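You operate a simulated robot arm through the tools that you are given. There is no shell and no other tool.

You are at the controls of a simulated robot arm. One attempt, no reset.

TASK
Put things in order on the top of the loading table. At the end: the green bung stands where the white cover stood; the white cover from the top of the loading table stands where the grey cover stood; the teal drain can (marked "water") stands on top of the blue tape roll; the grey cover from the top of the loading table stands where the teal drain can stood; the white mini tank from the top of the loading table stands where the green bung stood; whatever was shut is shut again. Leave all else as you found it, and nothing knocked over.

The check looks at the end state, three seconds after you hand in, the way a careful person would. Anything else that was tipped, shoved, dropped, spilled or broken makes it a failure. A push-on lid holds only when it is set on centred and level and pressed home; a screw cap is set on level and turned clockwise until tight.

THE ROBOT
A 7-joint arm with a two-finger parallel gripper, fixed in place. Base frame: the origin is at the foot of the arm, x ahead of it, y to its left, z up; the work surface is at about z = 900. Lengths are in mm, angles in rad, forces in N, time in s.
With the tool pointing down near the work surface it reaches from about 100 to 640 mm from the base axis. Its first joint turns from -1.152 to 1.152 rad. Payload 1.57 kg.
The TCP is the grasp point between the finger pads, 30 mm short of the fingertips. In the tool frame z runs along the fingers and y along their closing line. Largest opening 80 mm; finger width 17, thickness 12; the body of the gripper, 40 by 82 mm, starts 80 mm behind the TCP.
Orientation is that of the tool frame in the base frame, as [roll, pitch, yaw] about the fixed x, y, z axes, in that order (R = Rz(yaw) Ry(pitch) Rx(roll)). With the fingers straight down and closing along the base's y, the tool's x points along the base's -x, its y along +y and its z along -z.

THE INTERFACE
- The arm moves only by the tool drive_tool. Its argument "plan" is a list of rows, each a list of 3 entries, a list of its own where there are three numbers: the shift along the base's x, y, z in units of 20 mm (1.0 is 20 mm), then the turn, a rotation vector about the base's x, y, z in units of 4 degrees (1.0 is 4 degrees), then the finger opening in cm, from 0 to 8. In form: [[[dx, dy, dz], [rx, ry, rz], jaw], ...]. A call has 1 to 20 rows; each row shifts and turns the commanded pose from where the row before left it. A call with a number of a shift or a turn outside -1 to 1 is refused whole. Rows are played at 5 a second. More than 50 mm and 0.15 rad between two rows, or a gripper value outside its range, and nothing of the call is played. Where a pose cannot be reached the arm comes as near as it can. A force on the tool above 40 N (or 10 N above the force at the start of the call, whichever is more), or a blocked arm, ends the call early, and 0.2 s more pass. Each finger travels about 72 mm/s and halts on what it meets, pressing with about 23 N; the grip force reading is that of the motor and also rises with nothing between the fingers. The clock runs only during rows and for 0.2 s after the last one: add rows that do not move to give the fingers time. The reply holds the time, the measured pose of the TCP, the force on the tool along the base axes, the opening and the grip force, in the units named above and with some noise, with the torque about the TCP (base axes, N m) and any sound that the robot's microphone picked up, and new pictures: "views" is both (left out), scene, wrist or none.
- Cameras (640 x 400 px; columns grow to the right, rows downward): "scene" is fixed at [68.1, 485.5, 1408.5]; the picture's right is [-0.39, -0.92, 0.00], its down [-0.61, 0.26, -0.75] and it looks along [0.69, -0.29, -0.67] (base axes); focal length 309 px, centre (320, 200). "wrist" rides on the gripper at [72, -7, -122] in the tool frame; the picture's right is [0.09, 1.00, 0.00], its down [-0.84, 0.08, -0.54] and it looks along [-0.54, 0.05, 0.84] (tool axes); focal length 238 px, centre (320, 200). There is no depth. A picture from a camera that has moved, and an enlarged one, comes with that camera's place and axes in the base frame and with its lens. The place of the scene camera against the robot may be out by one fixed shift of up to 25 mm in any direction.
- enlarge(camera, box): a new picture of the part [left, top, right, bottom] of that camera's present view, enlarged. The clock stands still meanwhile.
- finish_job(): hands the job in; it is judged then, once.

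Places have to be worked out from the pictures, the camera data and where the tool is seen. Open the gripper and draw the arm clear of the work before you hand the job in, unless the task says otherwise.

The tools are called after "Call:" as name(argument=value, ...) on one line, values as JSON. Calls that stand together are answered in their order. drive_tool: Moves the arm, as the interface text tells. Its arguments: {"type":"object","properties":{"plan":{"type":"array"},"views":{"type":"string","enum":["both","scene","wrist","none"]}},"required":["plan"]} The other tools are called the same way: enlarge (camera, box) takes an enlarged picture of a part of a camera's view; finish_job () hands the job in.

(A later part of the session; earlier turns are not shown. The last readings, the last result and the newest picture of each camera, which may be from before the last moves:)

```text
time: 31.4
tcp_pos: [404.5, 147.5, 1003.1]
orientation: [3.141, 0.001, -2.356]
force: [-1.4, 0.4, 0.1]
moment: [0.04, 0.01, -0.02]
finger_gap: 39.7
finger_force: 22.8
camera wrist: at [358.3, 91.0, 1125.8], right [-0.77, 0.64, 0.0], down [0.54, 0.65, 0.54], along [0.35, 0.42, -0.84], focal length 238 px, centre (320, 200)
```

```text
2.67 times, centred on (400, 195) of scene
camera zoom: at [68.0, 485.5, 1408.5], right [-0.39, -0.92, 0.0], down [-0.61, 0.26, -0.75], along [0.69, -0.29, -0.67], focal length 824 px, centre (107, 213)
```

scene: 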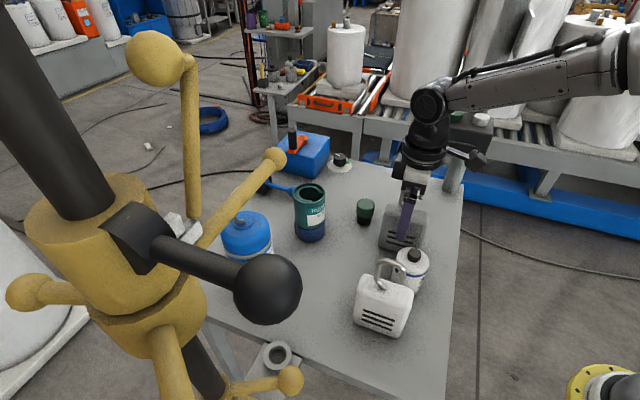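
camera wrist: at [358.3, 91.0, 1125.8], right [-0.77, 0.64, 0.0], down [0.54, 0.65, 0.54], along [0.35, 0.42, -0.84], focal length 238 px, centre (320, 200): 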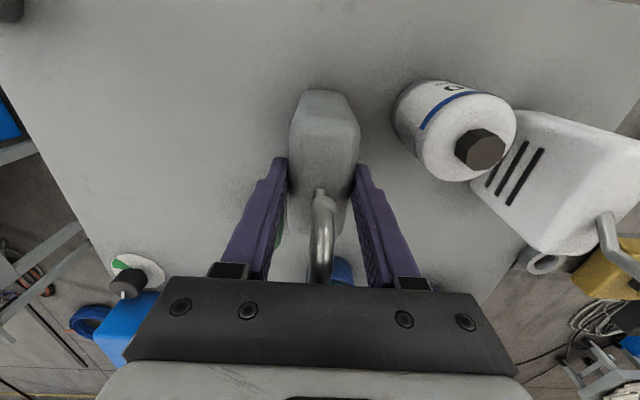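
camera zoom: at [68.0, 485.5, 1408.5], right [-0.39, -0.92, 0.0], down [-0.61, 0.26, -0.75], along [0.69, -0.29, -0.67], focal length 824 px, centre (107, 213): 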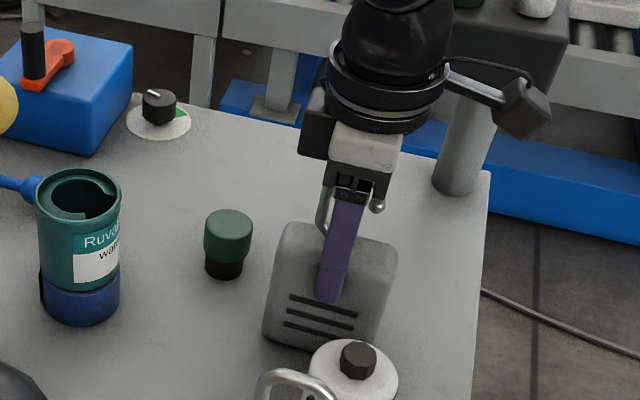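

Gripped at 39.7 mm thickness with the TCP essentially at the cover's centre (≈404,148). Lifting 40 mm and carrying it to the can's former place (≈386,317).

Call:
drive_tool(plan=[[[0, 0, 0.4], [0, 0, 0], 3], [[0, 0, 0.8], [0, 0, 0], 3], [[0, 0, 0.8], [0, 0, 0], 3], [[0, 0.5, 0], [0, 0, 0], 3], [[0, 0.8, 0], [0, 0, 0], 3], [[0, 0.8, 0], [0, 0, 0], 3], [[0, 0.8, 0], [0, 0, 0], 3], [[0, 0.8, 0], [0, 0, 0], 3], [[0, 0.8, 0], [0, 0, 0], 3], [[0, 0.8, 0], [0, 0, 0], 3], [[-0.2, 0.8, 0], [0, 0, 0], 3], [[-0.2, 0.8, 0], [0, 0, 0], 3], [[-0.2, 0.8, 0], [0, 0, 0], 3], [[-0.2, 0.5, 0], [0, 0, 0], 3], [[-0.1, 0.25, 0], [0, 0, 0], 3], [[0, 0, 0], [0, 0, 0], 3], [[0, 0, 0], [0, 0, 0], 3]])

Call:
enlarge(camera="scene", box=[280, 150, 460, 330])

```text
time: 35.0
tcp_pos: [385.8, 318.2, 1042.8]
orientation: [3.14, 0.001, -2.356]
force: [-0.8, 0.0, -2.8]
moment: [-0.03, -0.01, 0.0]
finger_gap: 39.6
finger_force: 22.7
camera wrist: at [341.5, 260.2, 1164.8], right [-0.77, 0.64, 0.0], down [0.54, 0.65, 0.54], along [0.35, 0.42, -0.84], focal length 238 px, centre (320, 200)
```

scene: 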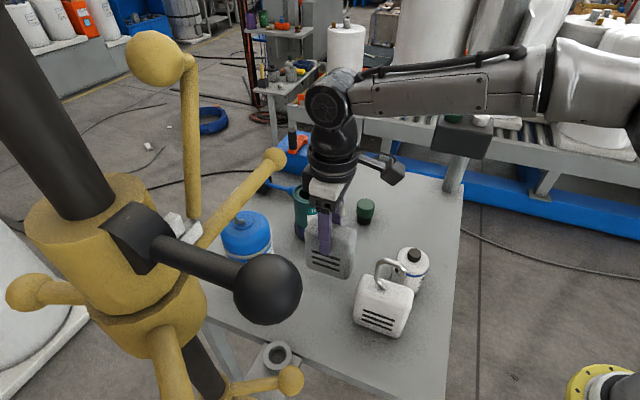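
wrist: 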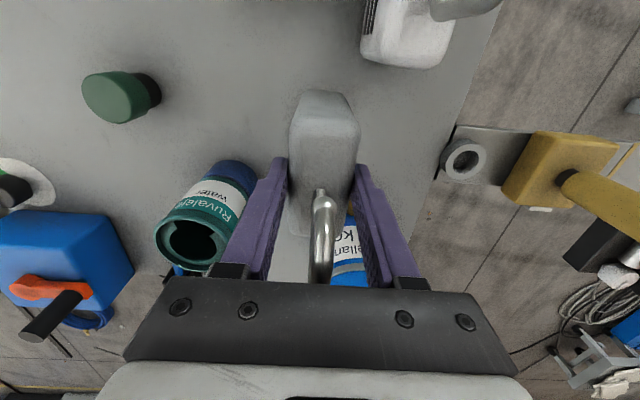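

```text
2.22 times, centred on (370, 240) of scene
camera zoom: at [68.1, 485.5, 1408.5], right [-0.39, -0.92, 0.0], down [-0.61, 0.26, -0.75], along [0.69, -0.29, -0.67], focal length 686 px, centre (209, 111)
```

zoom: 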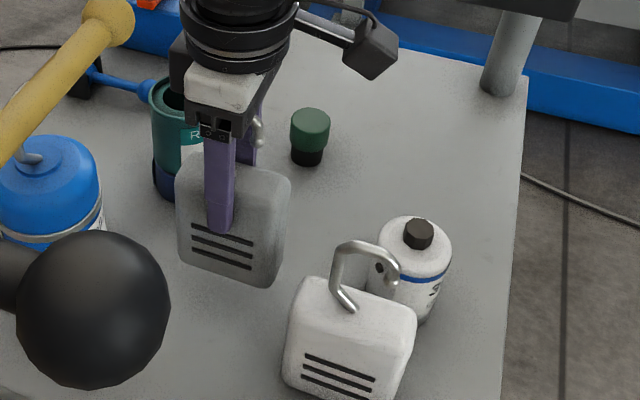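

It hangs over the can's former place with clear surroundings. Lowering until near contact.

Call:
drive_tool(plan=[[[0, -0.03, -0.5], [0, 0, 0], 3], [[0, 0, -0.6], [0, 0, 0], 3], [[0, 0, -0.5], [0, 0, 0], 3], [[0, 0, -0.3], [0, 0, 0], 3], [[0, 0, 0], [0, 0, 0], 3]], views="none")

Call:
drive_tool(plan=[[[0, 0, -0.05], [0, 0, 0], 3], [[0, 0, 0], [0, 0, 0], 3]], views="none")

Call:
drive_tool(plan=[[[0, 0, -0.05], [0, 0, 0], 3], [[0, 0, 0], [0, 0, 0], 3]], views="none")

```text
time: 36.2
tcp_pos: [385.2, 315.5, 1005.1]
orientation: [3.14, 0.0, -2.357]
force: [0.0, -1.3, -2.9]
moment: [0.0, 0.01, -0.01]
finger_gap: 39.5
finger_force: 22.9
```

```text
time: 36.8
tcp_pos: [386.3, 315.9, 1004.9]
orientation: [-3.141, 0.002, -2.355]
force: [-1.7, 1.5, 2.4]
moment: [-0.12, 0.21, -0.09]
finger_gap: 39.6
finger_force: 22.9
```

```text
time: 37.4
tcp_pos: [387.1, 316.3, 1005.0]
orientation: [3.141, 0.002, -2.356]
force: [-3.1, 0.7, 8.8]
moment: [-0.32, 0.55, -0.05]
finger_gap: 39.7
finger_force: 23.0
```

Contact at 8.8 N. Releasing gently, then rising straight up.

Call:
drive_tool(plan=[[[0, 0, 0], [0, 0, 0], 4.4], [[0, 0, 0], [0, 0, 0], 5], [[0, 0, 0], [0, 0, 0], 6], [[0, 0, 0], [0, 0, 0], 6.5], [[0, 0, 0], [0, 0, 0], 6.5], [[0, 0, 0.4], [0, 0, 0], 6.5], [[0, 0, 0.8], [0, 0, 0], 6.5], [[0, 0, 1], [0, 0, 0], 6.5], [[0, 0, 1], [0, 0, 0], 6.5], [[0, 0, 1], [0, 0, 0], 6.5], [[0, 0, 1], [0, 0, 0], 6.5], [[0, 0, 0], [0, 0, 0], 6.5]])

Call:
enlarge(camera="scene", box=[280, 150, 460, 350])

```text
time: 40.0
tcp_pos: [389.2, 318.1, 1108.9]
orientation: [-3.142, -0.001, -2.357]
force: [-0.3, -0.8, -0.4]
moment: [0.0, 0.01, 0.0]
finger_gap: 64.9
finger_force: 0.0
camera wrist: at [343.5, 261.2, 1230.0], right [-0.77, 0.64, 0.0], down [0.54, 0.65, 0.54], along [0.35, 0.42, -0.84], focal length 238 px, centre (320, 200)
```

scene: 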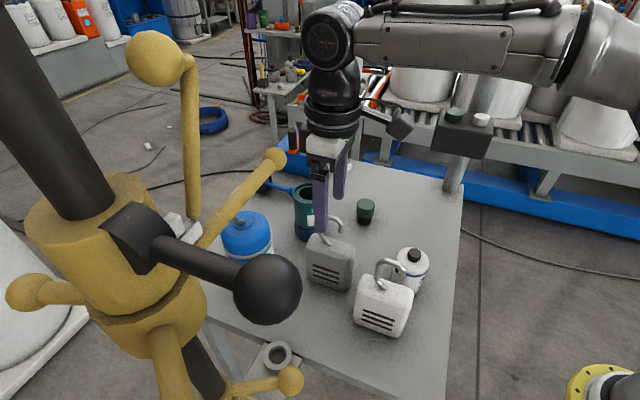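
wrist: 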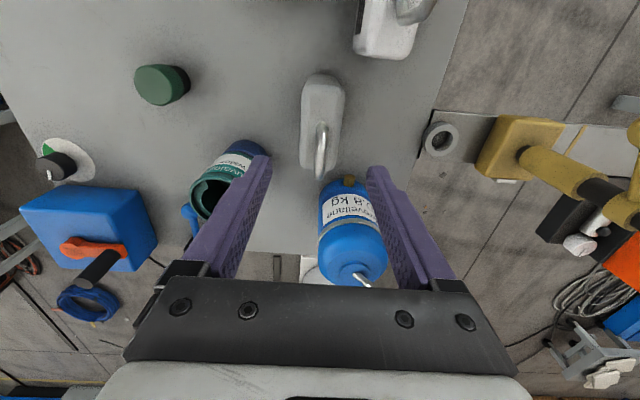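

```text
2.00 times, centred on (370, 250) of scene
camera zoom: at [68.1, 485.5, 1408.5], right [-0.39, -0.92, 0.0], down [-0.61, 0.26, -0.75], along [0.69, -0.29, -0.67], focal length 618 px, centre (220, 100)
```

zoom: 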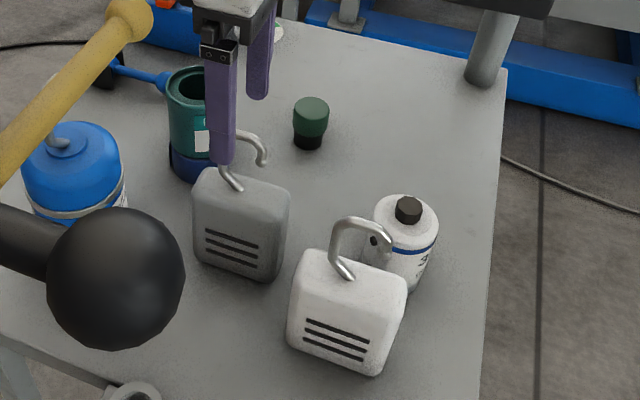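

Grey cover stands in the can's place. Now over to the white cover at ≈(279,276), with the same yaw.

Call:
drive_tool(plan=[[[0, 0, 0.8], [0, 0, 0], 7.8], [[-0.9, -0.34, 0], [0, 0, 0], 7.8], [[-0.9, -0.34, 0], [0, 0, 0], 7.8], [[-0.9, -0.34, 0], [0, 0, 0], 7.8], [[-0.9, -0.34, 0], [0, 0, 0], 7.8], [[-0.9, -0.34, 0], [0, 0, 0], 7.8], [[-0.9, -0.34, 0], [0, 0, 0], 7.8], [[0, 0, 0], [0, 0, 0], 7.8], [[0, 0, -0.8], [0, 0, 0], 7.8], [[0, 0, -0.9], [0, 0, 0], 7.8], [[0, 0, 0], [0, 0, 0], 7.8]])

Call:
enlarge(camera="wrist", box=[200, 20, 440, 220])

```text
time: 42.4
tcp_pos: [278.7, 276.2, 1087.6]
orientation: [3.139, 0.0, -2.356]
force: [-0.3, -0.3, -0.3]
moment: [-0.01, 0.0, 0.0]
finger_gap: 78.2
finger_force: 0.0
camera wrist: at [233.8, 219.2, 1210.1], right [-0.77, 0.64, 0.0], down [0.54, 0.65, 0.54], along [0.35, 0.42, -0.84], focal length 238 px, centre (320, 200)
```

scene: 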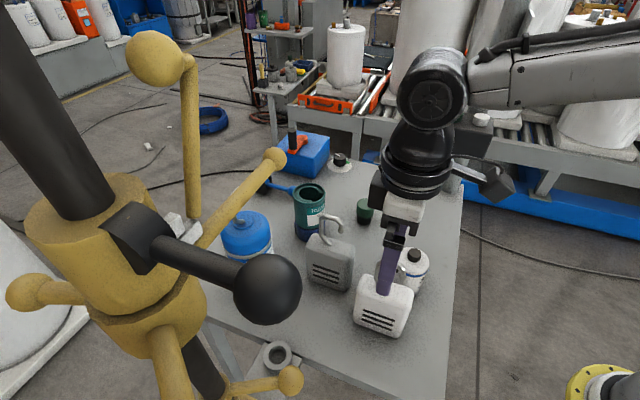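
wrist: 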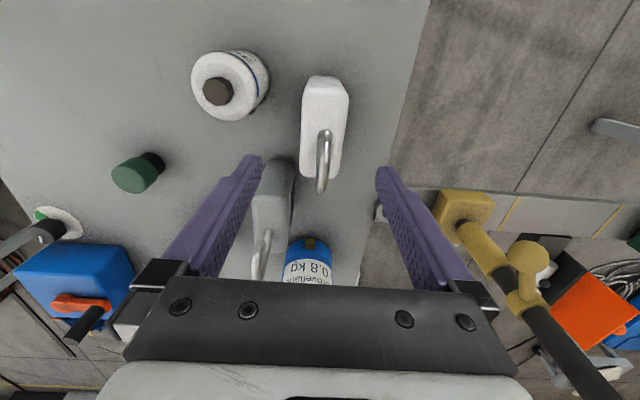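

```text
2.00 times, centred on (320, 120) of wrist
camera zoom: at [233.8, 219.2, 1210.1], right [-0.77, 0.64, 0.0], down [0.54, 0.65, 0.54], along [0.35, 0.42, -0.84], focal length 477 px, centre (320, 360)
```

zoom: 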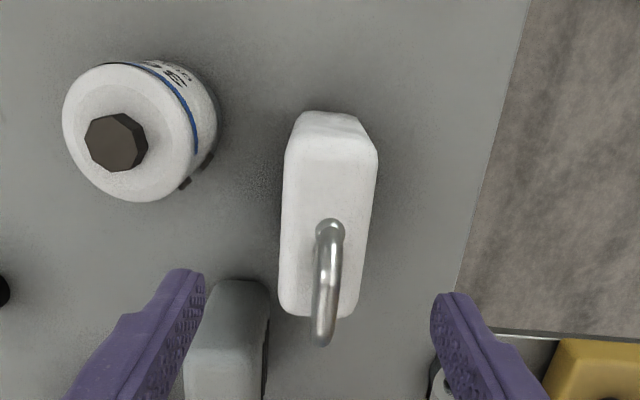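

White cover is well lined up; nudging ~4 mm back and descending to z≈1003.

Call:
drive_tool(plan=[[[-0.18, -0.12, -0.4], [0, 0, 0.2], 7.8], [[0, 0, -0.8], [0, 0, 0], 7.8], [[0, 0, -0.8], [0, 0, 0], 7.8], [[0, 0, -0.8], [0, 0, 0], 7.8], [[0, 0, -0.8], [0, 0, 0], 7.8], [[0, 0, -0.6], [0, 0, 0], 7.8], [[0, 0, 0], [0, 0, 0], 7.8]])

Call:
enlarge(camera="scene", box=[320, 180, 460, 350])

```text
time: 44.0
tcp_pos: [275.0, 275.1, 1005.1]
orientation: [-3.141, 0.001, -2.342]
force: [-0.3, -0.4, 0.0]
moment: [0.02, 0.02, 0.0]
finger_gap: 78.0
finger_force: 0.1
camera wrist: at [230.4, 217.4, 1126.4], right [-0.78, 0.63, 0.0], down [0.53, 0.65, 0.54], along [0.34, 0.42, -0.84], focal length 238 px, centre (320, 200)
```

scene: 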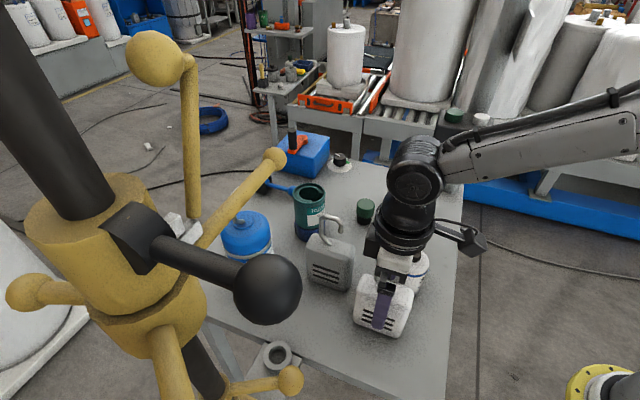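
wrist: 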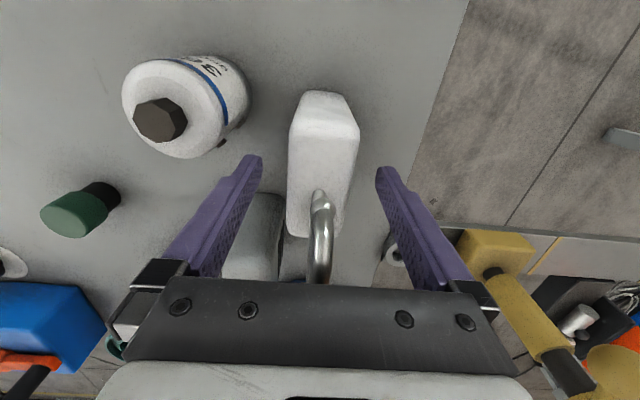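

```text
2.35 times, centred on (390, 265) of scene
camera zoom: at [68.1, 485.5, 1408.5], right [-0.39, -0.92, 0.0], down [-0.61, 0.26, -0.75], along [0.69, -0.29, -0.67], focal length 727 px, centre (155, 47)
```

zoom: 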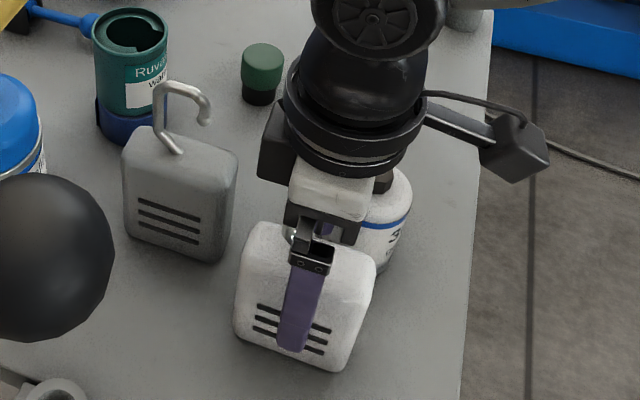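

Same geometry as with the grey cover and no contact force. Closing on the white cover.

Call:
drive_tool(plan=[[[0, 0, 0], [0, 0, 0], 6], [[0, 0, 0], [0, 0, 0], 4.8], [[0, 0, 0], [0, 0, 0], 3], [[0, 0, 0], [0, 0, 0], 3], [[0, 0, 0], [0, 0, 0], 3], [[0, 0, 0], [0, 0, 0], 3]], views="wrist")

```text
time: 45.4
tcp_pos: [274.0, 274.3, 1004.2]
orientation: [3.141, 0.001, -2.341]
force: [0.4, -0.8, 0.3]
moment: [0.06, 0.02, -0.02]
finger_gap: 39.8
finger_force: 23.2
camera wrist: at [230.5, 217.4, 1126.7], right [-0.78, 0.63, 0.0], down [0.53, 0.65, 0.54], along [0.34, 0.42, -0.84], focal length 238 px, centre (320, 200)
```

wrist: 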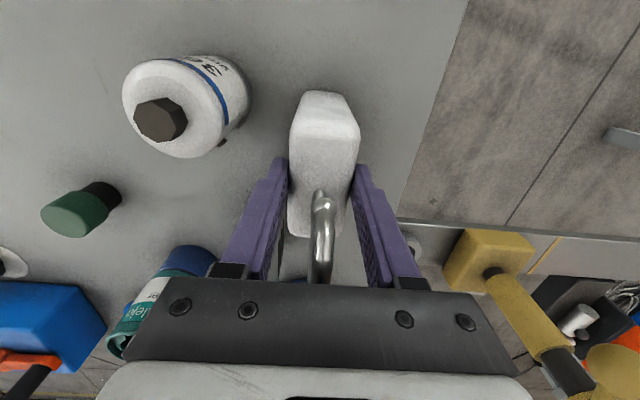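

White cover gripped identically (39.8 mm). The tank lies on the direct line, so I lift 120 mm to pass above it and carry the cover over the grey cover's former place.

Call:
drive_tool(plan=[[[0, 0, 0.4], [0, 0, 0], 3], [[0, 0, 0.8], [0, 0, 0], 3], [[0, 0, 0.8], [0, 0, 0], 3], [[0, 0, 0.8], [0, 0, 0], 3], [[0, 0, 0.8], [0, 0, 0], 3], [[0, 0, 0.8], [0, 0, 0], 3], [[0, 0, 0.8], [0, 0, 0], 3], [[0, 0, 0.6], [0, 0, 0], 3], [[0, 0, 0.2], [0, 0, 0], 3], [[0, 0, 0], [0, 0, 0], 3]], views="scene")

Call:
drive_tool(plan=[[[0.4, -0.4, 0], [0, 0, 0], 3], [[0.6, -0.6, 0], [0, 0, 0], 3], [[0.6, -0.6, 0], [0, 0, 0], 3], [[0.6, -0.6, 0], [0, 0, 0], 3], [[0.6, -0.6, 0], [0, 0, 0], 3], [[0.6, -0.6, 0], [0, 0, 0], 3], [[0.6, -0.6, 0], [0, 0, 0], 3], [[0.6, -0.6, 0], [0, 0, 0], 3], [[0.6, -0.6, 0], [0, 0, 0], 3], [[0.6, -0.6, 0], [0, 0, 0], 3], [[0.6, -0.55, 0], [0, 0, 0], 3], [[0.3, -0.2, 0], [0, 0, 0], 3], [[0.37, -0.4, 0], [0, 0, 0], 3], [[0, 0, 0], [0, 0, 0], 3], [[0, 0, 0], [0, 0, 0], 3]])

```text
time: 47.6
tcp_pos: [273.4, 274.3, 1124.0]
orientation: [-3.141, 0.001, -2.341]
force: [1.3, -0.7, -2.2]
moment: [0.02, -0.02, 0.02]
finger_gap: 39.3
finger_force: 22.9
```

scene: 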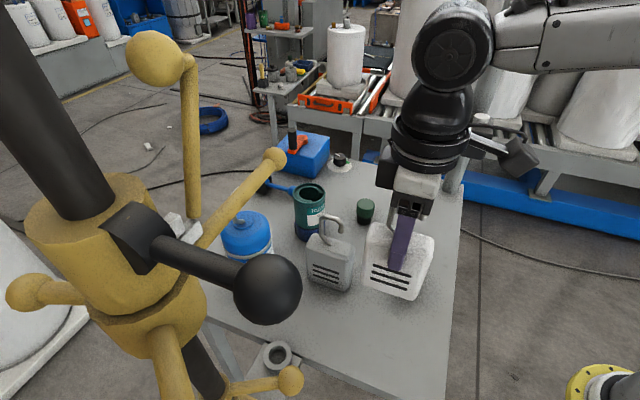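

```text
time: 50.8
tcp_pos: [417.3, 133.8, 1125.5]
orientation: [-3.141, -0.001, -2.345]
force: [0.9, -0.4, -2.1]
moment: [-0.02, -0.01, 0.01]
finger_gap: 39.7
finger_force: 23.3
camera wrist: at [372.6, 75.6, 1246.8], right [-0.78, 0.63, 0.0], down [0.53, 0.65, 0.54], along [0.34, 0.42, -0.84], focal length 238 px, centre (320, 200)
```

scene: 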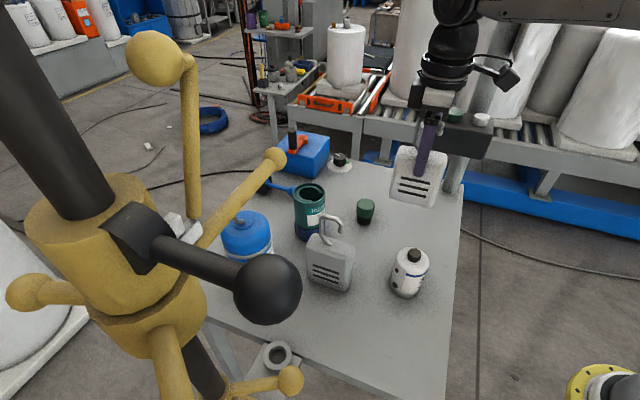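
wrist: 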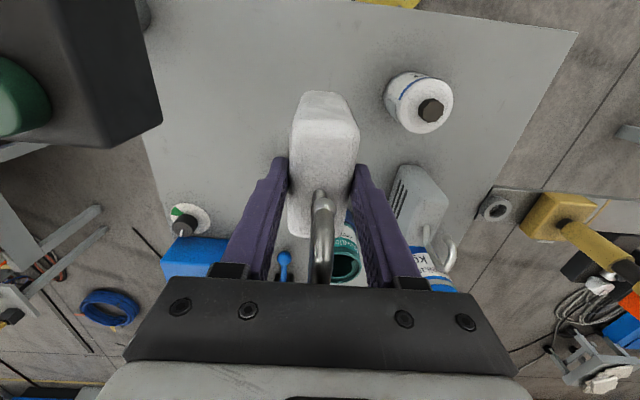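

I overshot by ~12 mm on each axis (row sum error). Correcting back to (404,148) at height, then descending to just above the table.

Call:
drive_tool(plan=[[[-0.3, 0.3, 0], [0, 0, 0], 3], [[-0.29, 0.3, 0], [0, 0, 0], 3], [[0, 0, 0], [0, 0, 0], 3], [[0, 0, -0.6], [0, 0, 0], 3], [[0, 0, -0.9], [0, 0, 0], 3], [[0, 0, -0.9], [0, 0, 0], 3], [[0, 0, -0.9], [0, 0, 0], 3], [[0, 0, -0.8], [0, 0, 0], 3], [[0, 0, -0.4], [0, 0, 0], 3], [[0, 0, 0], [0, 0, 0], 3], [[0, 0, 0], [0, 0, 0], 3]])

Call:
enlarge(camera="scene", box=[340, 140, 460, 310])

```text
time: 53.2
tcp_pos: [404.5, 145.6, 1035.4]
orientation: [3.141, -0.001, -2.342]
force: [-0.6, -0.3, -2.5]
moment: [0.0, 0.01, 0.02]
finger_gap: 39.6
finger_force: 23.4
camera wrist: at [360.2, 88.2, 1156.6], right [-0.78, 0.63, 0.0], down [0.53, 0.65, 0.54], along [0.34, 0.42, -0.84], focal length 238 px, centre (320, 200)
```

scene: 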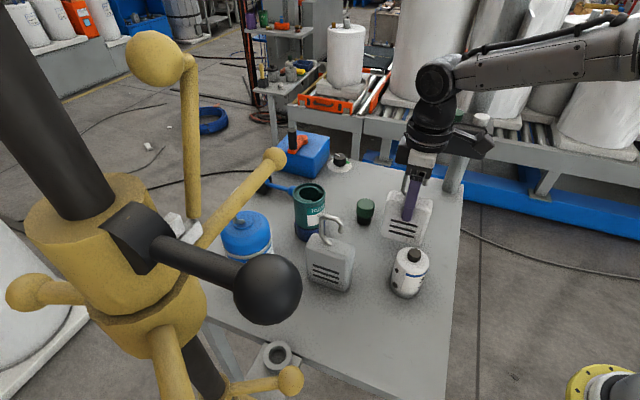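
wrist: 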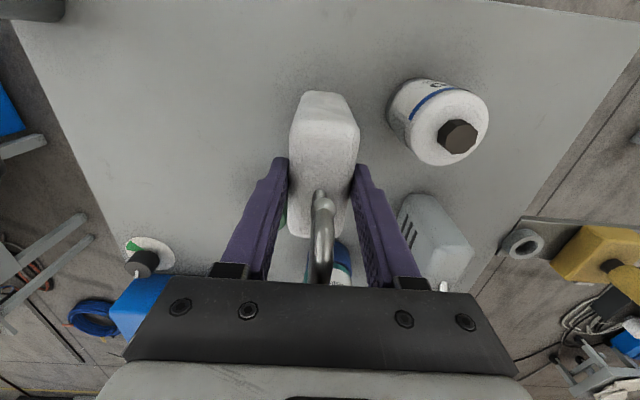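

```text
2.35 times, centred on (400, 225) of scene
camera zoom: at [68.1, 485.5, 1408.5], right [-0.39, -0.92, 0.0], down [-0.61, 0.26, -0.75], along [0.69, -0.29, -0.67], focal length 727 px, centre (132, 141)
```

zoom: 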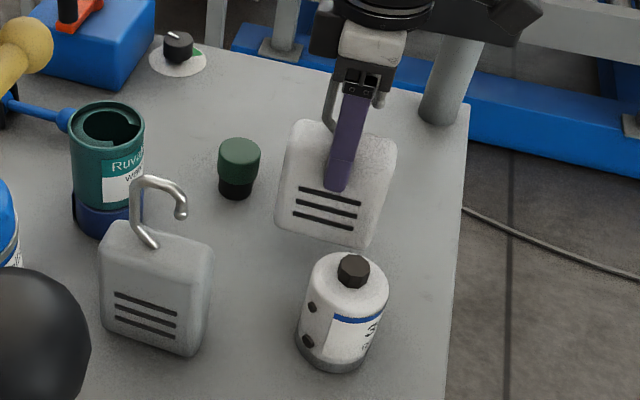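

The white cover hangs right over the grey's former spot, clear of tank and bung. Final lowering in steps.

Call:
drive_tool(plan=[[[0, 0.04, -0.5], [0, 0, 0], 3], [[0, 0, -0.5], [0, 0, 0], 3], [[0, 0, -0.4], [0, 0, 0], 3], [[0, 0, 0], [0, 0, 0], 3]], views="none")

Call:
drive_tool(plan=[[[0, 0, -0.05], [0, 0, 0], 3], [[0, 0, 0], [0, 0, 0], 3]], views="none")

Call:
drive_tool(plan=[[[0, 0, -0.05], [0, 0, 0], 3], [[0, 0, 0], [0, 0, 0], 3]], views="none")

```text
time: 54.2
tcp_pos: [403.7, 145.7, 1008.2]
orientation: [3.14, 0.0, -2.343]
force: [0.2, 0.5, -1.6]
moment: [0.03, -0.01, 0.01]
finger_gap: 39.5
finger_force: 23.4
```

```text
time: 54.8
tcp_pos: [403.7, 145.5, 1006.5]
orientation: [3.141, 0.0, -2.343]
force: [-0.6, -0.2, -1.9]
moment: [0.01, 0.0, -0.04]
finger_gap: 39.7
finger_force: 22.8
```

```text
time: 55.4
tcp_pos: [404.8, 145.6, 1005.4]
orientation: [3.141, -0.001, -2.343]
force: [-0.6, -1.3, -0.5]
moment: [0.0, 0.03, 0.01]
finger_gap: 39.4
finger_force: 23.3
```

Not yet in contact; continuing down in 1 mm steps.

Call:
drive_tool(plan=[[[0, 0, -0.05], [0, 0, 0], 3], [[0, 0, 0], [0, 0, 0], 3]], views="none")

Call:
drive_tool(plan=[[[0, 0, -0.04], [0, 0, 0], 3], [[0, 0, 0], [0, 0, 0], 3]], views="none")

```text
time: 56.0
tcp_pos: [403.6, 146.2, 1004.6]
orientation: [-3.14, 0.002, -2.343]
force: [-1.5, -4.7, 8.6]
moment: [-0.47, 0.3, 0.11]
finger_gap: 39.7
finger_force: 22.8
```

```text
time: 56.6
tcp_pos: [404.9, 146.8, 1005.1]
orientation: [-3.14, 0.003, -2.344]
force: [0.7, -5.9, 16.5]
moment: [-0.12, -0.06, 0.01]
finger_gap: 39.7
finger_force: 22.8
```

Firm contact at 16 N, with near-zero moment, so it's level. Releasing and rising.

Call:
drive_tool(plan=[[[0, 0, 0.02], [0, 0, 0], 3], [[0, 0, 0], [0, 0, 0], 4.4], [[0, 0, 0], [0, 0, 0], 5], [[0, 0, 0], [0, 0, 0], 6], [[0, 0, 0], [0, 0, 0], 6.5], [[0, 0, 0], [0, 0, 0], 6.5], [[0, 0, 0.4], [0, 0, 0], 6.5], [[0, 0, 0.8], [0, 0, 0], 6.5], [[0, 0, 1], [0, 0, 0], 6.5], [[0, 0, 1], [0, 0, 0], 6.5], [[0, 0, 1], [0, 0, 0], 6.5], [[0, 0, 1], [0, 0, 0], 6.5], [[0, 0, 0], [0, 0, 0], 6.5]])

Call:
enlarge(camera="scene", box=[280, 150, 460, 350])

```text
time: 59.4
tcp_pos: [403.7, 147.4, 1105.7]
orientation: [-3.139, 0.0, -2.341]
force: [0.0, -0.6, 0.9]
moment: [0.0, -0.01, -0.01]
finger_gap: 64.8
finger_force: 0.1
camera wrist: at [360.0, 89.5, 1228.3], right [-0.78, 0.63, 0.0], down [0.53, 0.65, 0.54], along [0.34, 0.42, -0.84], focal length 238 px, centre (320, 200)
```

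scene: 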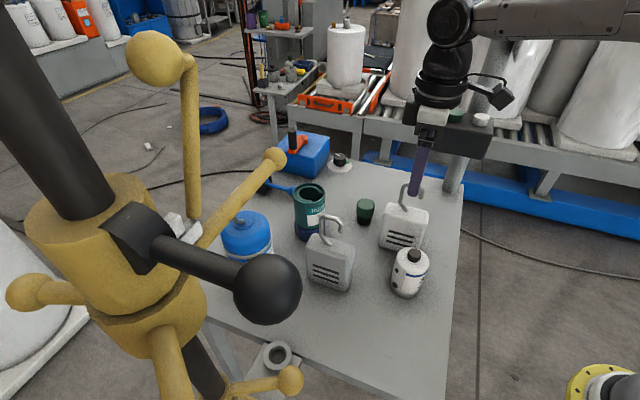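
wrist: 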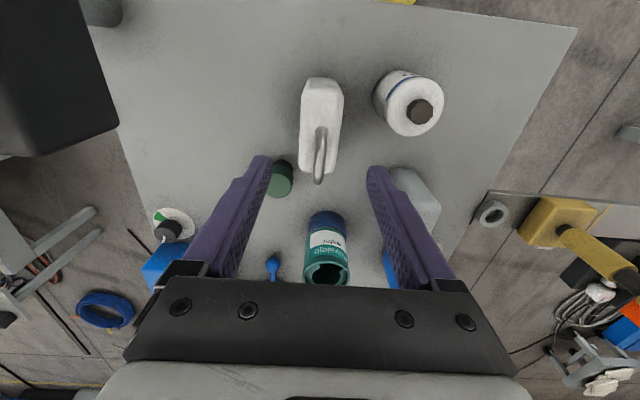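

```text
2.00 times, centred on (370, 250) of scene
camera zoom: at [68.1, 485.5, 1408.5], right [-0.39, -0.92, 0.0], down [-0.61, 0.26, -0.75], along [0.69, -0.29, -0.67], focal length 618 px, centre (220, 100)
```

zoom: 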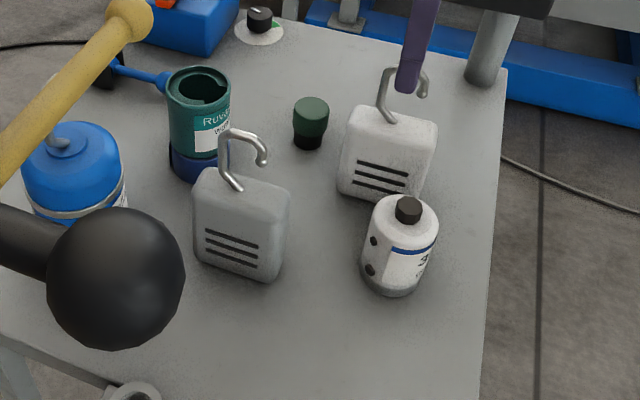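

White cover stands in the grey's place. Next the bung at ≈(501,174): I'll approach with more yaw (~66°) so the wrist camera stays clear of the white cover's shackle.

Call:
drive_tool(plan=[[[0, 0, 0.8], [0, 0, 0], 6.5], [[0.81, 0.225, 0], [0, 0, 0.81], 6.5], [[0.81, 0.225, 0], [0, 0, 0.81], 6.5], [[0.81, 0.225, 0], [0, 0, 0.81], 6.5], [[0.81, 0.225, 0], [0, 0, 0.81], 6.5], [[0.81, 0.225, 0], [0, 0, 0.81], 6.5], [[0.81, 0.225, 0], [0, 0, 0.81], 6.5], [[0, 0, -0.8], [0, 0, 0], 6.5], [[0, 0, -0.8], [0, 0, 0], 6.5], [[0, 0, -0.8], [0, 0, 0], 6.5], [[0, 0, 0], [0, 0, 0], 6.5], [[0, 0, 0], [0, 0, 0], 6.5]])

Call:
enlarge(camera="wrist", box=[240, 40, 400, 200])

Call:
enlarge(camera="scene", box=[310, 130, 450, 270])

```text
time: 62.0
tcp_pos: [498.5, 176.1, 1075.5]
orientation: [3.141, 0.0, -2.003]
force: [-0.8, -0.4, -0.6]
moment: [0.02, -0.01, -0.02]
finger_gap: 65.3
finger_force: 0.1
camera wrist: at [475.9, 106.0, 1196.3], right [-0.94, 0.33, 0.0], down [0.28, 0.79, 0.54], along [0.18, 0.51, -0.84], focal length 238 px, centre (320, 200)
```

scene: 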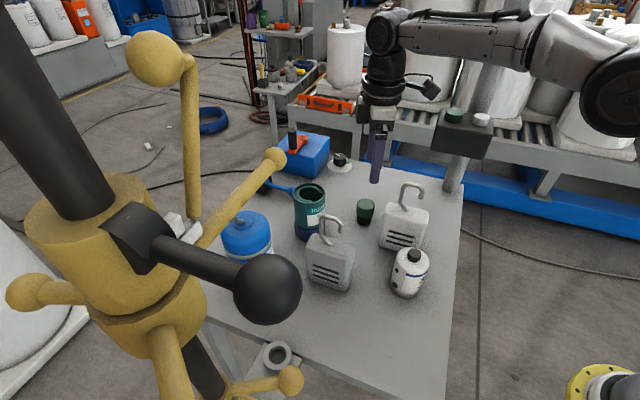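
wrist: 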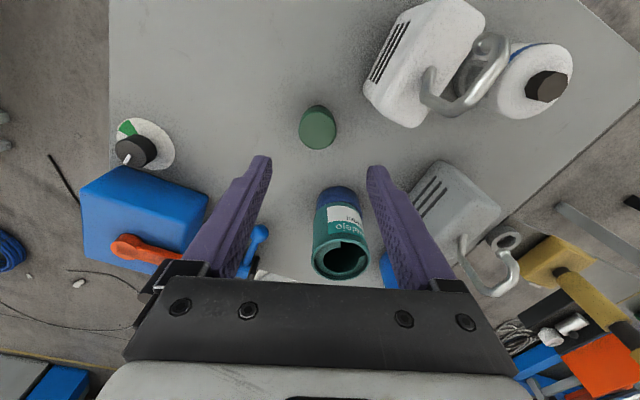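

```text
2.50 times, centred on (320, 120) of wrist
camera zoom: at [475.9, 106.0, 1196.3], right [-0.94, 0.33, 0.0], down [0.28, 0.79, 0.54], along [0.18, 0.51, -0.84], focal length 596 px, centre (320, 400)
```

zoom: 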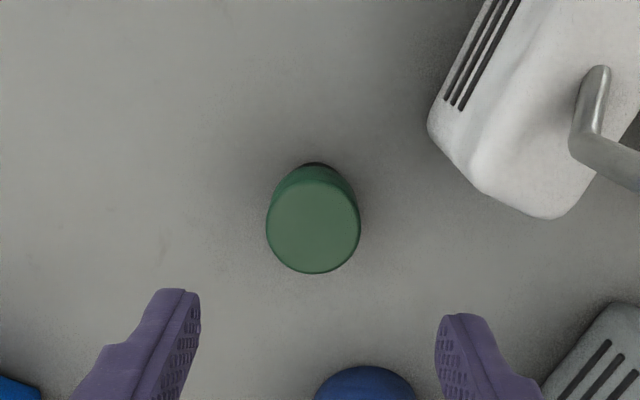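

```text
2.86 times, centred on (380, 200) of scene
camera zoom: at [68.1, 485.5, 1408.5], right [-0.39, -0.92, 0.0], down [-0.61, 0.26, -0.75], along [0.69, -0.29, -0.67], focal length 883 px, centre (149, 200)
```

zoom: 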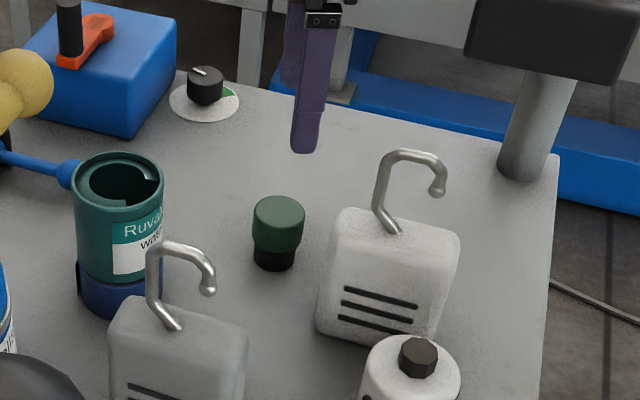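

Both cameras agree: bung at ≈(503,177), top z≈945, Ø40. Shifting ~4 mm and descending to TCP z≈938.

Call:
drive_tool(plan=[[[0.2, 0.08, -0.8], [0, 0, 0], 6.5], [[0, 0, -1], [0, 0, 0], 6.5], [[0, 0, -1], [0, 0, 0], 6.5], [[0, 0, -1], [0, 0, 0], 6.5], [[0, 0, -1], [0, 0, 0], 6.5], [[0, 0, -1], [0, 0, 0], 6.5], [[0, 0, -0.6], [0, 0, 0], 6.5], [[0, 0, -0.4], [0, 0, 0], 6.5], [[0, 0, 0], [0, 0, 0], 6.5], [[0, 0, 0], [0, 0, 0], 6.5]])

Call:
enlarge(camera="scene", box=[310, 130, 450, 270])

```text
time: 64.2
tcp_pos: [505.1, 176.2, 939.1]
orientation: [-3.141, 0.0, -2.003]
force: [0.4, -0.2, 0.4]
moment: [-0.01, 0.0, 0.0]
finger_gap: 64.9
finger_force: 0.0
camera wrist: at [482.9, 106.0, 1061.6], right [-0.94, 0.33, 0.0], down [0.28, 0.79, 0.54], along [0.18, 0.51, -0.84], focal length 238 px, centre (320, 200)
```

scene: 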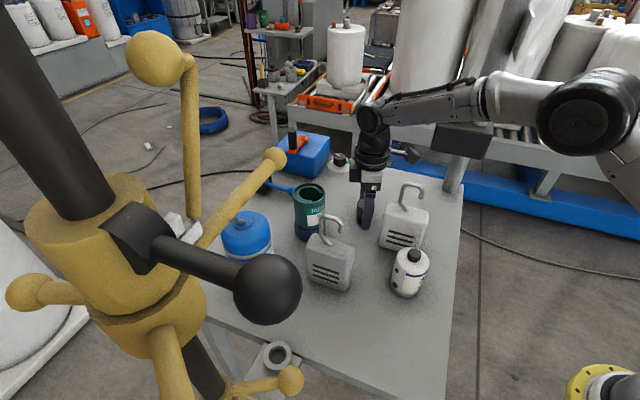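
wrist: 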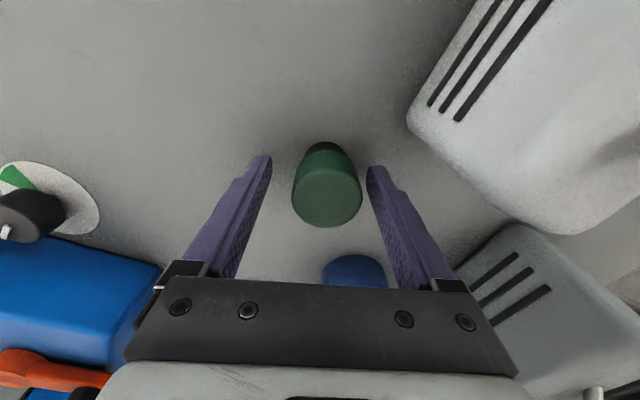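

```text
2.86 times, centred on (380, 200) of scene
camera zoom: at [68.1, 485.5, 1408.5], right [-0.39, -0.92, 0.0], down [-0.61, 0.26, -0.75], along [0.69, -0.29, -0.67], focal length 883 px, centre (149, 200)
```

zoom: 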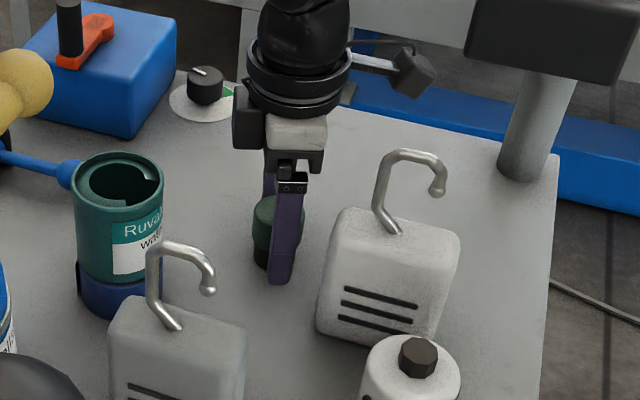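

The bung sits ~3.5 mm off-centre between the fingers; shifting the hand over and closing on it.

Call:
drive_tool(plan=[[[-0.16, 0.06, 0], [0, 0, 0], 6.5], [[0, 0, 0], [0, 0, 0], 6], [[0, 0, 0], [0, 0, 0], 5], [[0, 0, 0], [0, 0, 0], 4.4], [[0, 0, 0], [0, 0, 0], 3], [[0, 0, 0], [0, 0, 0], 3], [[0, 0, 0], [0, 0, 0], 3]], views="wrist")

```text
time: 65.8
tcp_pos: [501.5, 175.5, 939.7]
orientation: [-3.141, 0.001, -2.004]
force: [0.3, -0.4, 0.8]
moment: [-0.01, -0.02, -0.03]
finger_gap: 37.4
finger_force: 23.2
camera wrist: at [478.9, 106.8, 1061.3], right [-0.94, 0.33, 0.0], down [0.28, 0.79, 0.54], along [0.18, 0.51, -0.84], focal length 238 px, centre (320, 200)
```

wrist: 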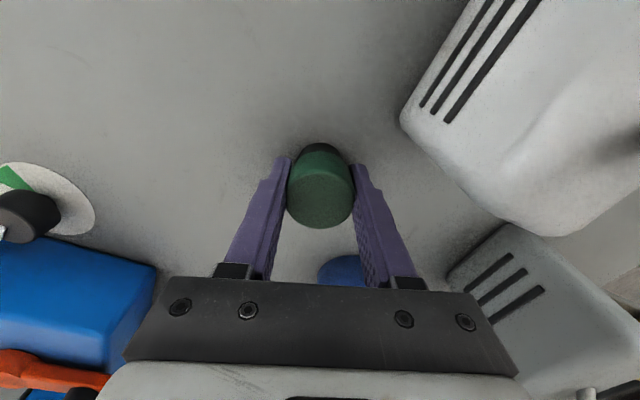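

Bung gripped (37 mm). Lifting 190 mm to clear the shackles and carrying it to the white cover's former place (≈274.5,274.7).

Call:
drive_tool(plan=[[[0, 0, 0.5], [0, 0, 0], 3], [[0, 0, 1], [0, 0, 0], 3], [[0, 0, 1], [0, 0, 0], 3], [[0, 0, 1], [0, 0, 0], 3], [[0, 0, 1], [0, 0, 0], 3], [[0, 0, 1], [0, 0, 0], 3], [[0, 0, 1], [0, 0, 0], 3], [[0, 0, 1], [0, 0, 0], 3], [[0, 0, 1], [0, 0, 0], 3], [[0, 0, 1], [0, 0, 0], 3], [[0, 0, 0], [0, 0, 0], 3]], views="scene")

Call:
drive_tool(plan=[[[-0.946, 0.411, 0], [0, 0, 0], 3], [[-0.946, 0.411, 0], [0, 0, 0], 3], [[-0.946, 0.411, 0], [0, 0, 0], 3], [[-0.946, 0.411, 0], [0, 0, 0], 3], [[-0.946, 0.411, 0], [0, 0, 0], 3], [[-0.946, 0.411, 0], [0, 0, 0], 3], [[-0.946, 0.411, 0], [0, 0, 0], 3], [[-0.946, 0.411, 0], [0, 0, 0], 3], [[-0.946, 0.411, 0], [0, 0, 0], 3], [[-0.946, 0.411, 0], [0, 0, 0], 3], [[-0.946, 0.411, 0], [0, 0, 0], 3], [[-0.946, 0.411, 0], [0, 0, 0], 3], [[0, 0, 0], [0, 0, 0], 3], [[0, 0, 0], [0, 0, 0], 3]])

```text
time: 68.2
tcp_pos: [501.6, 176.3, 1130.9]
orientation: [-3.141, 0.001, -2.003]
force: [-0.2, 0.1, -0.5]
moment: [0.0, 0.03, -0.01]
finger_gap: 37.2
finger_force: 23.1
```

scene: 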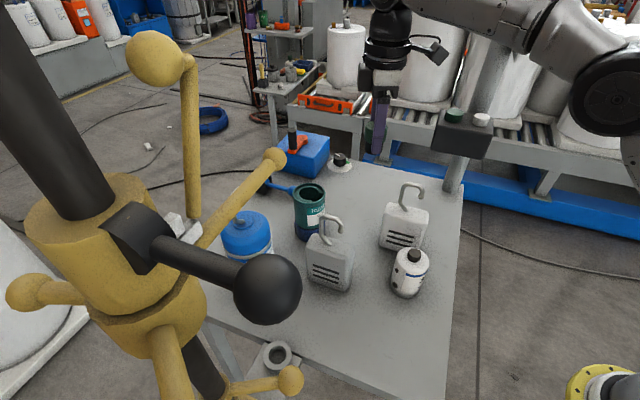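

```text
time: 71.2
tcp_pos: [274.3, 276.8, 1130.3]
orientation: [3.141, 0.001, -2.005]
force: [0.6, 1.0, -1.0]
moment: [0.01, -0.01, 0.03]
finger_gap: 37.2
finger_force: 23.1
camera wrist: at [250.4, 207.2, 1252.1], right [-0.94, 0.33, 0.0], down [0.28, 0.79, 0.54], along [0.18, 0.51, -0.84], focal length 238 px, centre (320, 200)
```

scene: 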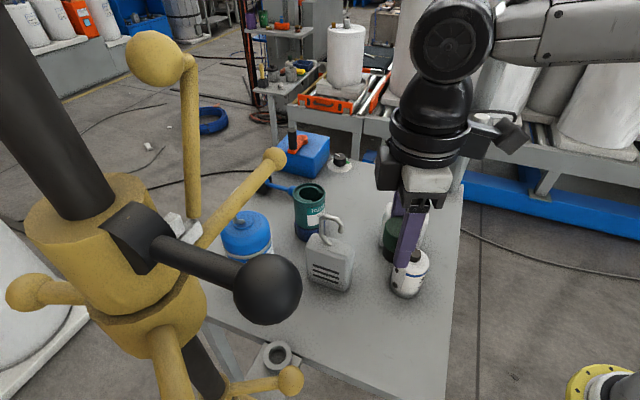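
wrist: 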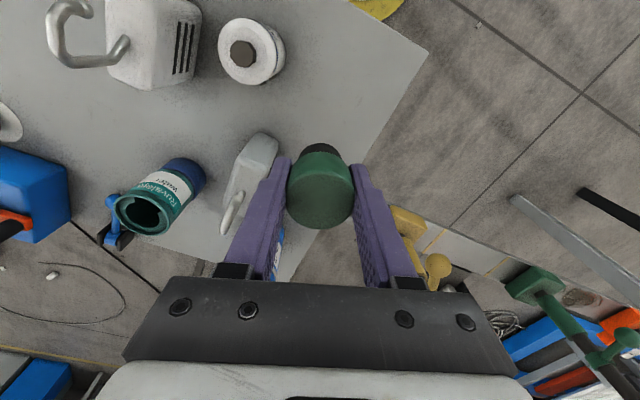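

Correctly over the target, fingers clear of the tank. Descending to just above the table.

Call:
drive_tool(plan=[[[0, -0.05, -1], [0, 0, 0], 3], [[0, 0, -1], [0, 0, 0], 3], [[0, 0, -1], [0, 0, 0], 3], [[0, 0, -1], [0, 0, 0], 3], [[0, 0, -1], [0, 0, 0], 3], [[0, 0, -1], [0, 0, 0], 3], [[0, 0, -1], [0, 0, 0], 3], [[0, 0, -1], [0, 0, 0], 3], [[0, 0, -0.8], [0, 0, 0], 3], [[0, 0, -0.4], [0, 0, 0], 3], [[0, 0, -0.15], [0, 0, 0], 3], [[0, 0, 0], [0, 0, 0], 3], [[0, 0, 0], [0, 0, 0], 3]])

Call:
drive_tool(plan=[[[0, 0, -0.06], [0, 0, 0], 3], [[0, 0, 0], [0, 0, 0], 3]], views="none")

Call:
drive_tool(plan=[[[0, 0, -0.05], [0, 0, 0], 3], [[0, 0, 0], [0, 0, 0], 3]], views="none")

```text
time: 74.0
tcp_pos: [274.8, 274.3, 942.6]
orientation: [3.141, -0.001, -2.003]
force: [-0.6, 0.2, -1.2]
moment: [0.0, 0.0, 0.01]
finger_gap: 37.2
finger_force: 23.0
camera wrist: at [252.2, 204.6, 1064.1], right [-0.94, 0.33, 0.0], down [0.28, 0.79, 0.54], along [0.18, 0.51, -0.84], focal length 238 px, centre (320, 200)
```

scene: 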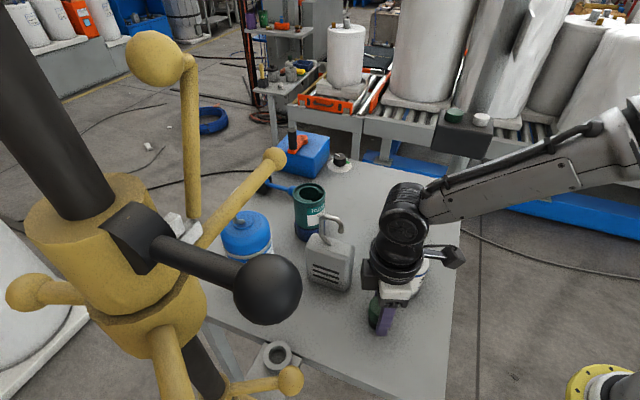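
wrist: 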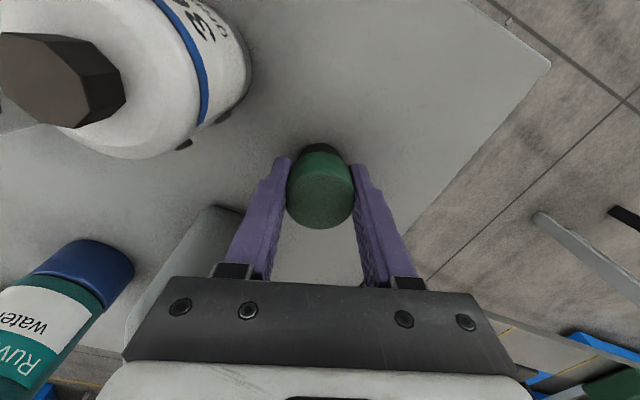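

```text
time: 74.6
tcp_pos: [274.7, 274.8, 939.7]
orientation: [3.141, 0.001, -2.004]
force: [1.3, -0.3, -1.2]
moment: [0.02, 0.02, -0.05]
finger_gap: 37.1
finger_force: 23.2
```

```text
time: 75.2
tcp_pos: [274.9, 273.4, 939.4]
orientation: [3.14, 0.0, -2.004]
force: [0.6, 0.1, -0.5]
moment: [-0.01, -0.03, 0.02]
finger_gap: 37.1
finger_force: 23.9
```

Still free (<1 N); continuing in ~1 mm steps.

Call:
drive_tool(plan=[[[0, 0, -0.05], [0, 0, 0], 3], [[0, 0, 0], [0, 0, 0], 3]], views="none")

Call:
drive_tool(plan=[[[0, 0, -0.04], [0, 0, 0], 3], [[0, 0, 0], [0, 0, 0], 3]], views="none")

```text
time: 75.8
tcp_pos: [274.7, 272.9, 940.0]
orientation: [-3.141, 0.002, -2.006]
force: [0.0, -0.8, 0.0]
moment: [0.0, 0.01, -0.01]
finger_gap: 37.0
finger_force: 23.0
```

```text
time: 76.4
tcp_pos: [275.6, 272.5, 940.2]
orientation: [3.14, -0.001, -2.003]
force: [-0.8, 0.9, 1.9]
moment: [0.02, 0.05, 0.02]
finger_gap: 37.6
finger_force: 23.7
```

Light contact (≈3 N); one more small step and then release.

Call:
drive_tool(plan=[[[0, 0, -0.04], [0, 0, 0], 3], [[0, 0, 0], [0, 0, 0], 3]], views="none")

Call:
drive_tool(plan=[[[0, 0, 0], [0, 0, 0], 4.2], [[0, 0, 0], [0, 0, 0], 5], [[0, 0, 0], [0, 0, 0], 6], [[0, 0, 0], [0, 0, 0], 6], [[0, 0, 0.4], [0, 0, 0], 6], [[0, 0, 0.8], [0, 0, 0], 6], [[0, 0, 1], [0, 0, 0], 6], [[0, 0, 1], [0, 0, 0], 6], [[0, 0, 1], [0, 0, 0], 6], [[0, 0, 1], [0, 0, 0], 6], [[0, 0, 1], [0, 0, 0], 6], [[0, 0, 1], [0, 0, 0], 6], [[0, 0, 0], [0, 0, 0], 6]])

Call:
enlarge(camera="scene", box=[280, 150, 460, 350])

```text
time: 77.0
tcp_pos: [275.0, 272.9, 937.9]
orientation: [-3.139, 0.003, -2.002]
force: [-4.0, -0.4, 17.1]
moment: [-0.05, 0.26, 0.0]
finger_gap: 37.2
finger_force: 23.0
```

```text
time: 79.8
tcp_pos: [276.2, 275.3, 1082.5]
orientation: [-3.14, -0.001, -2.005]
force: [-0.3, -0.6, -0.2]
moment: [-0.01, 0.01, -0.01]
finger_gap: 60.3
finger_force: 0.1
camera wrist: at [253.6, 205.5, 1203.5], right [-0.94, 0.33, 0.0], down [0.28, 0.79, 0.54], along [0.18, 0.51, -0.84], focal length 238 px, centre (320, 200)
```

scene: 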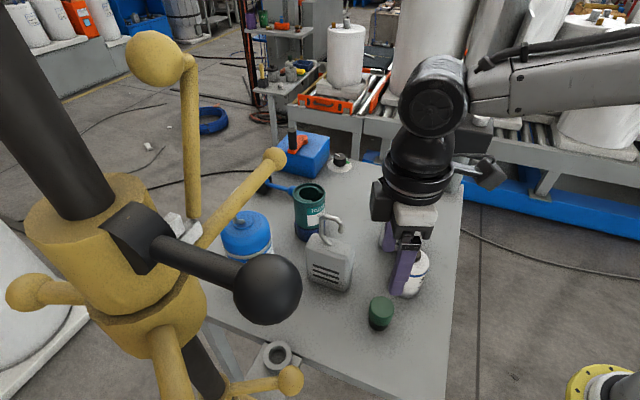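
wrist: 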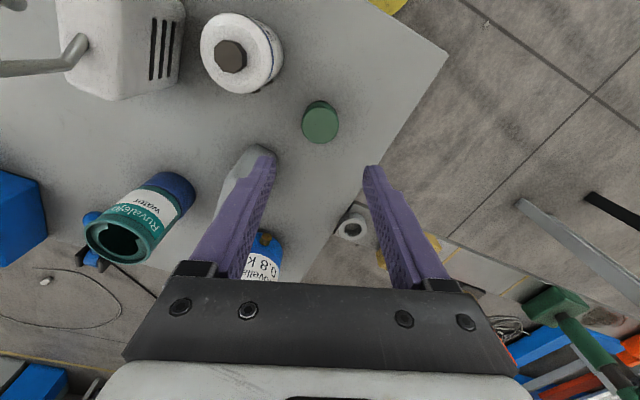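

```text
2.00 times, centred on (370, 250) of scene
camera zoom: at [68.1, 485.5, 1408.5], right [-0.39, -0.92, 0.0], down [-0.61, 0.26, -0.75], along [0.69, -0.29, -0.67], focal length 618 px, centre (220, 100)
```

zoom: 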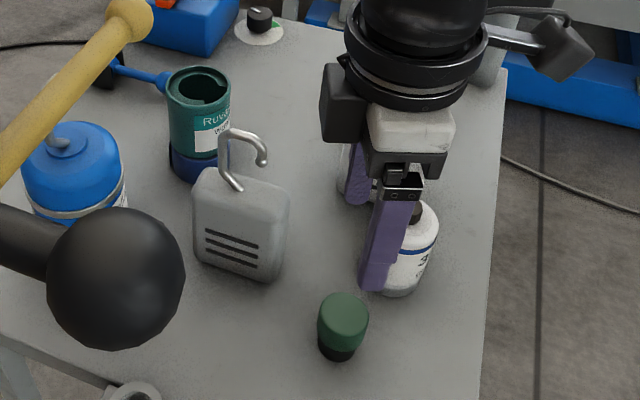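

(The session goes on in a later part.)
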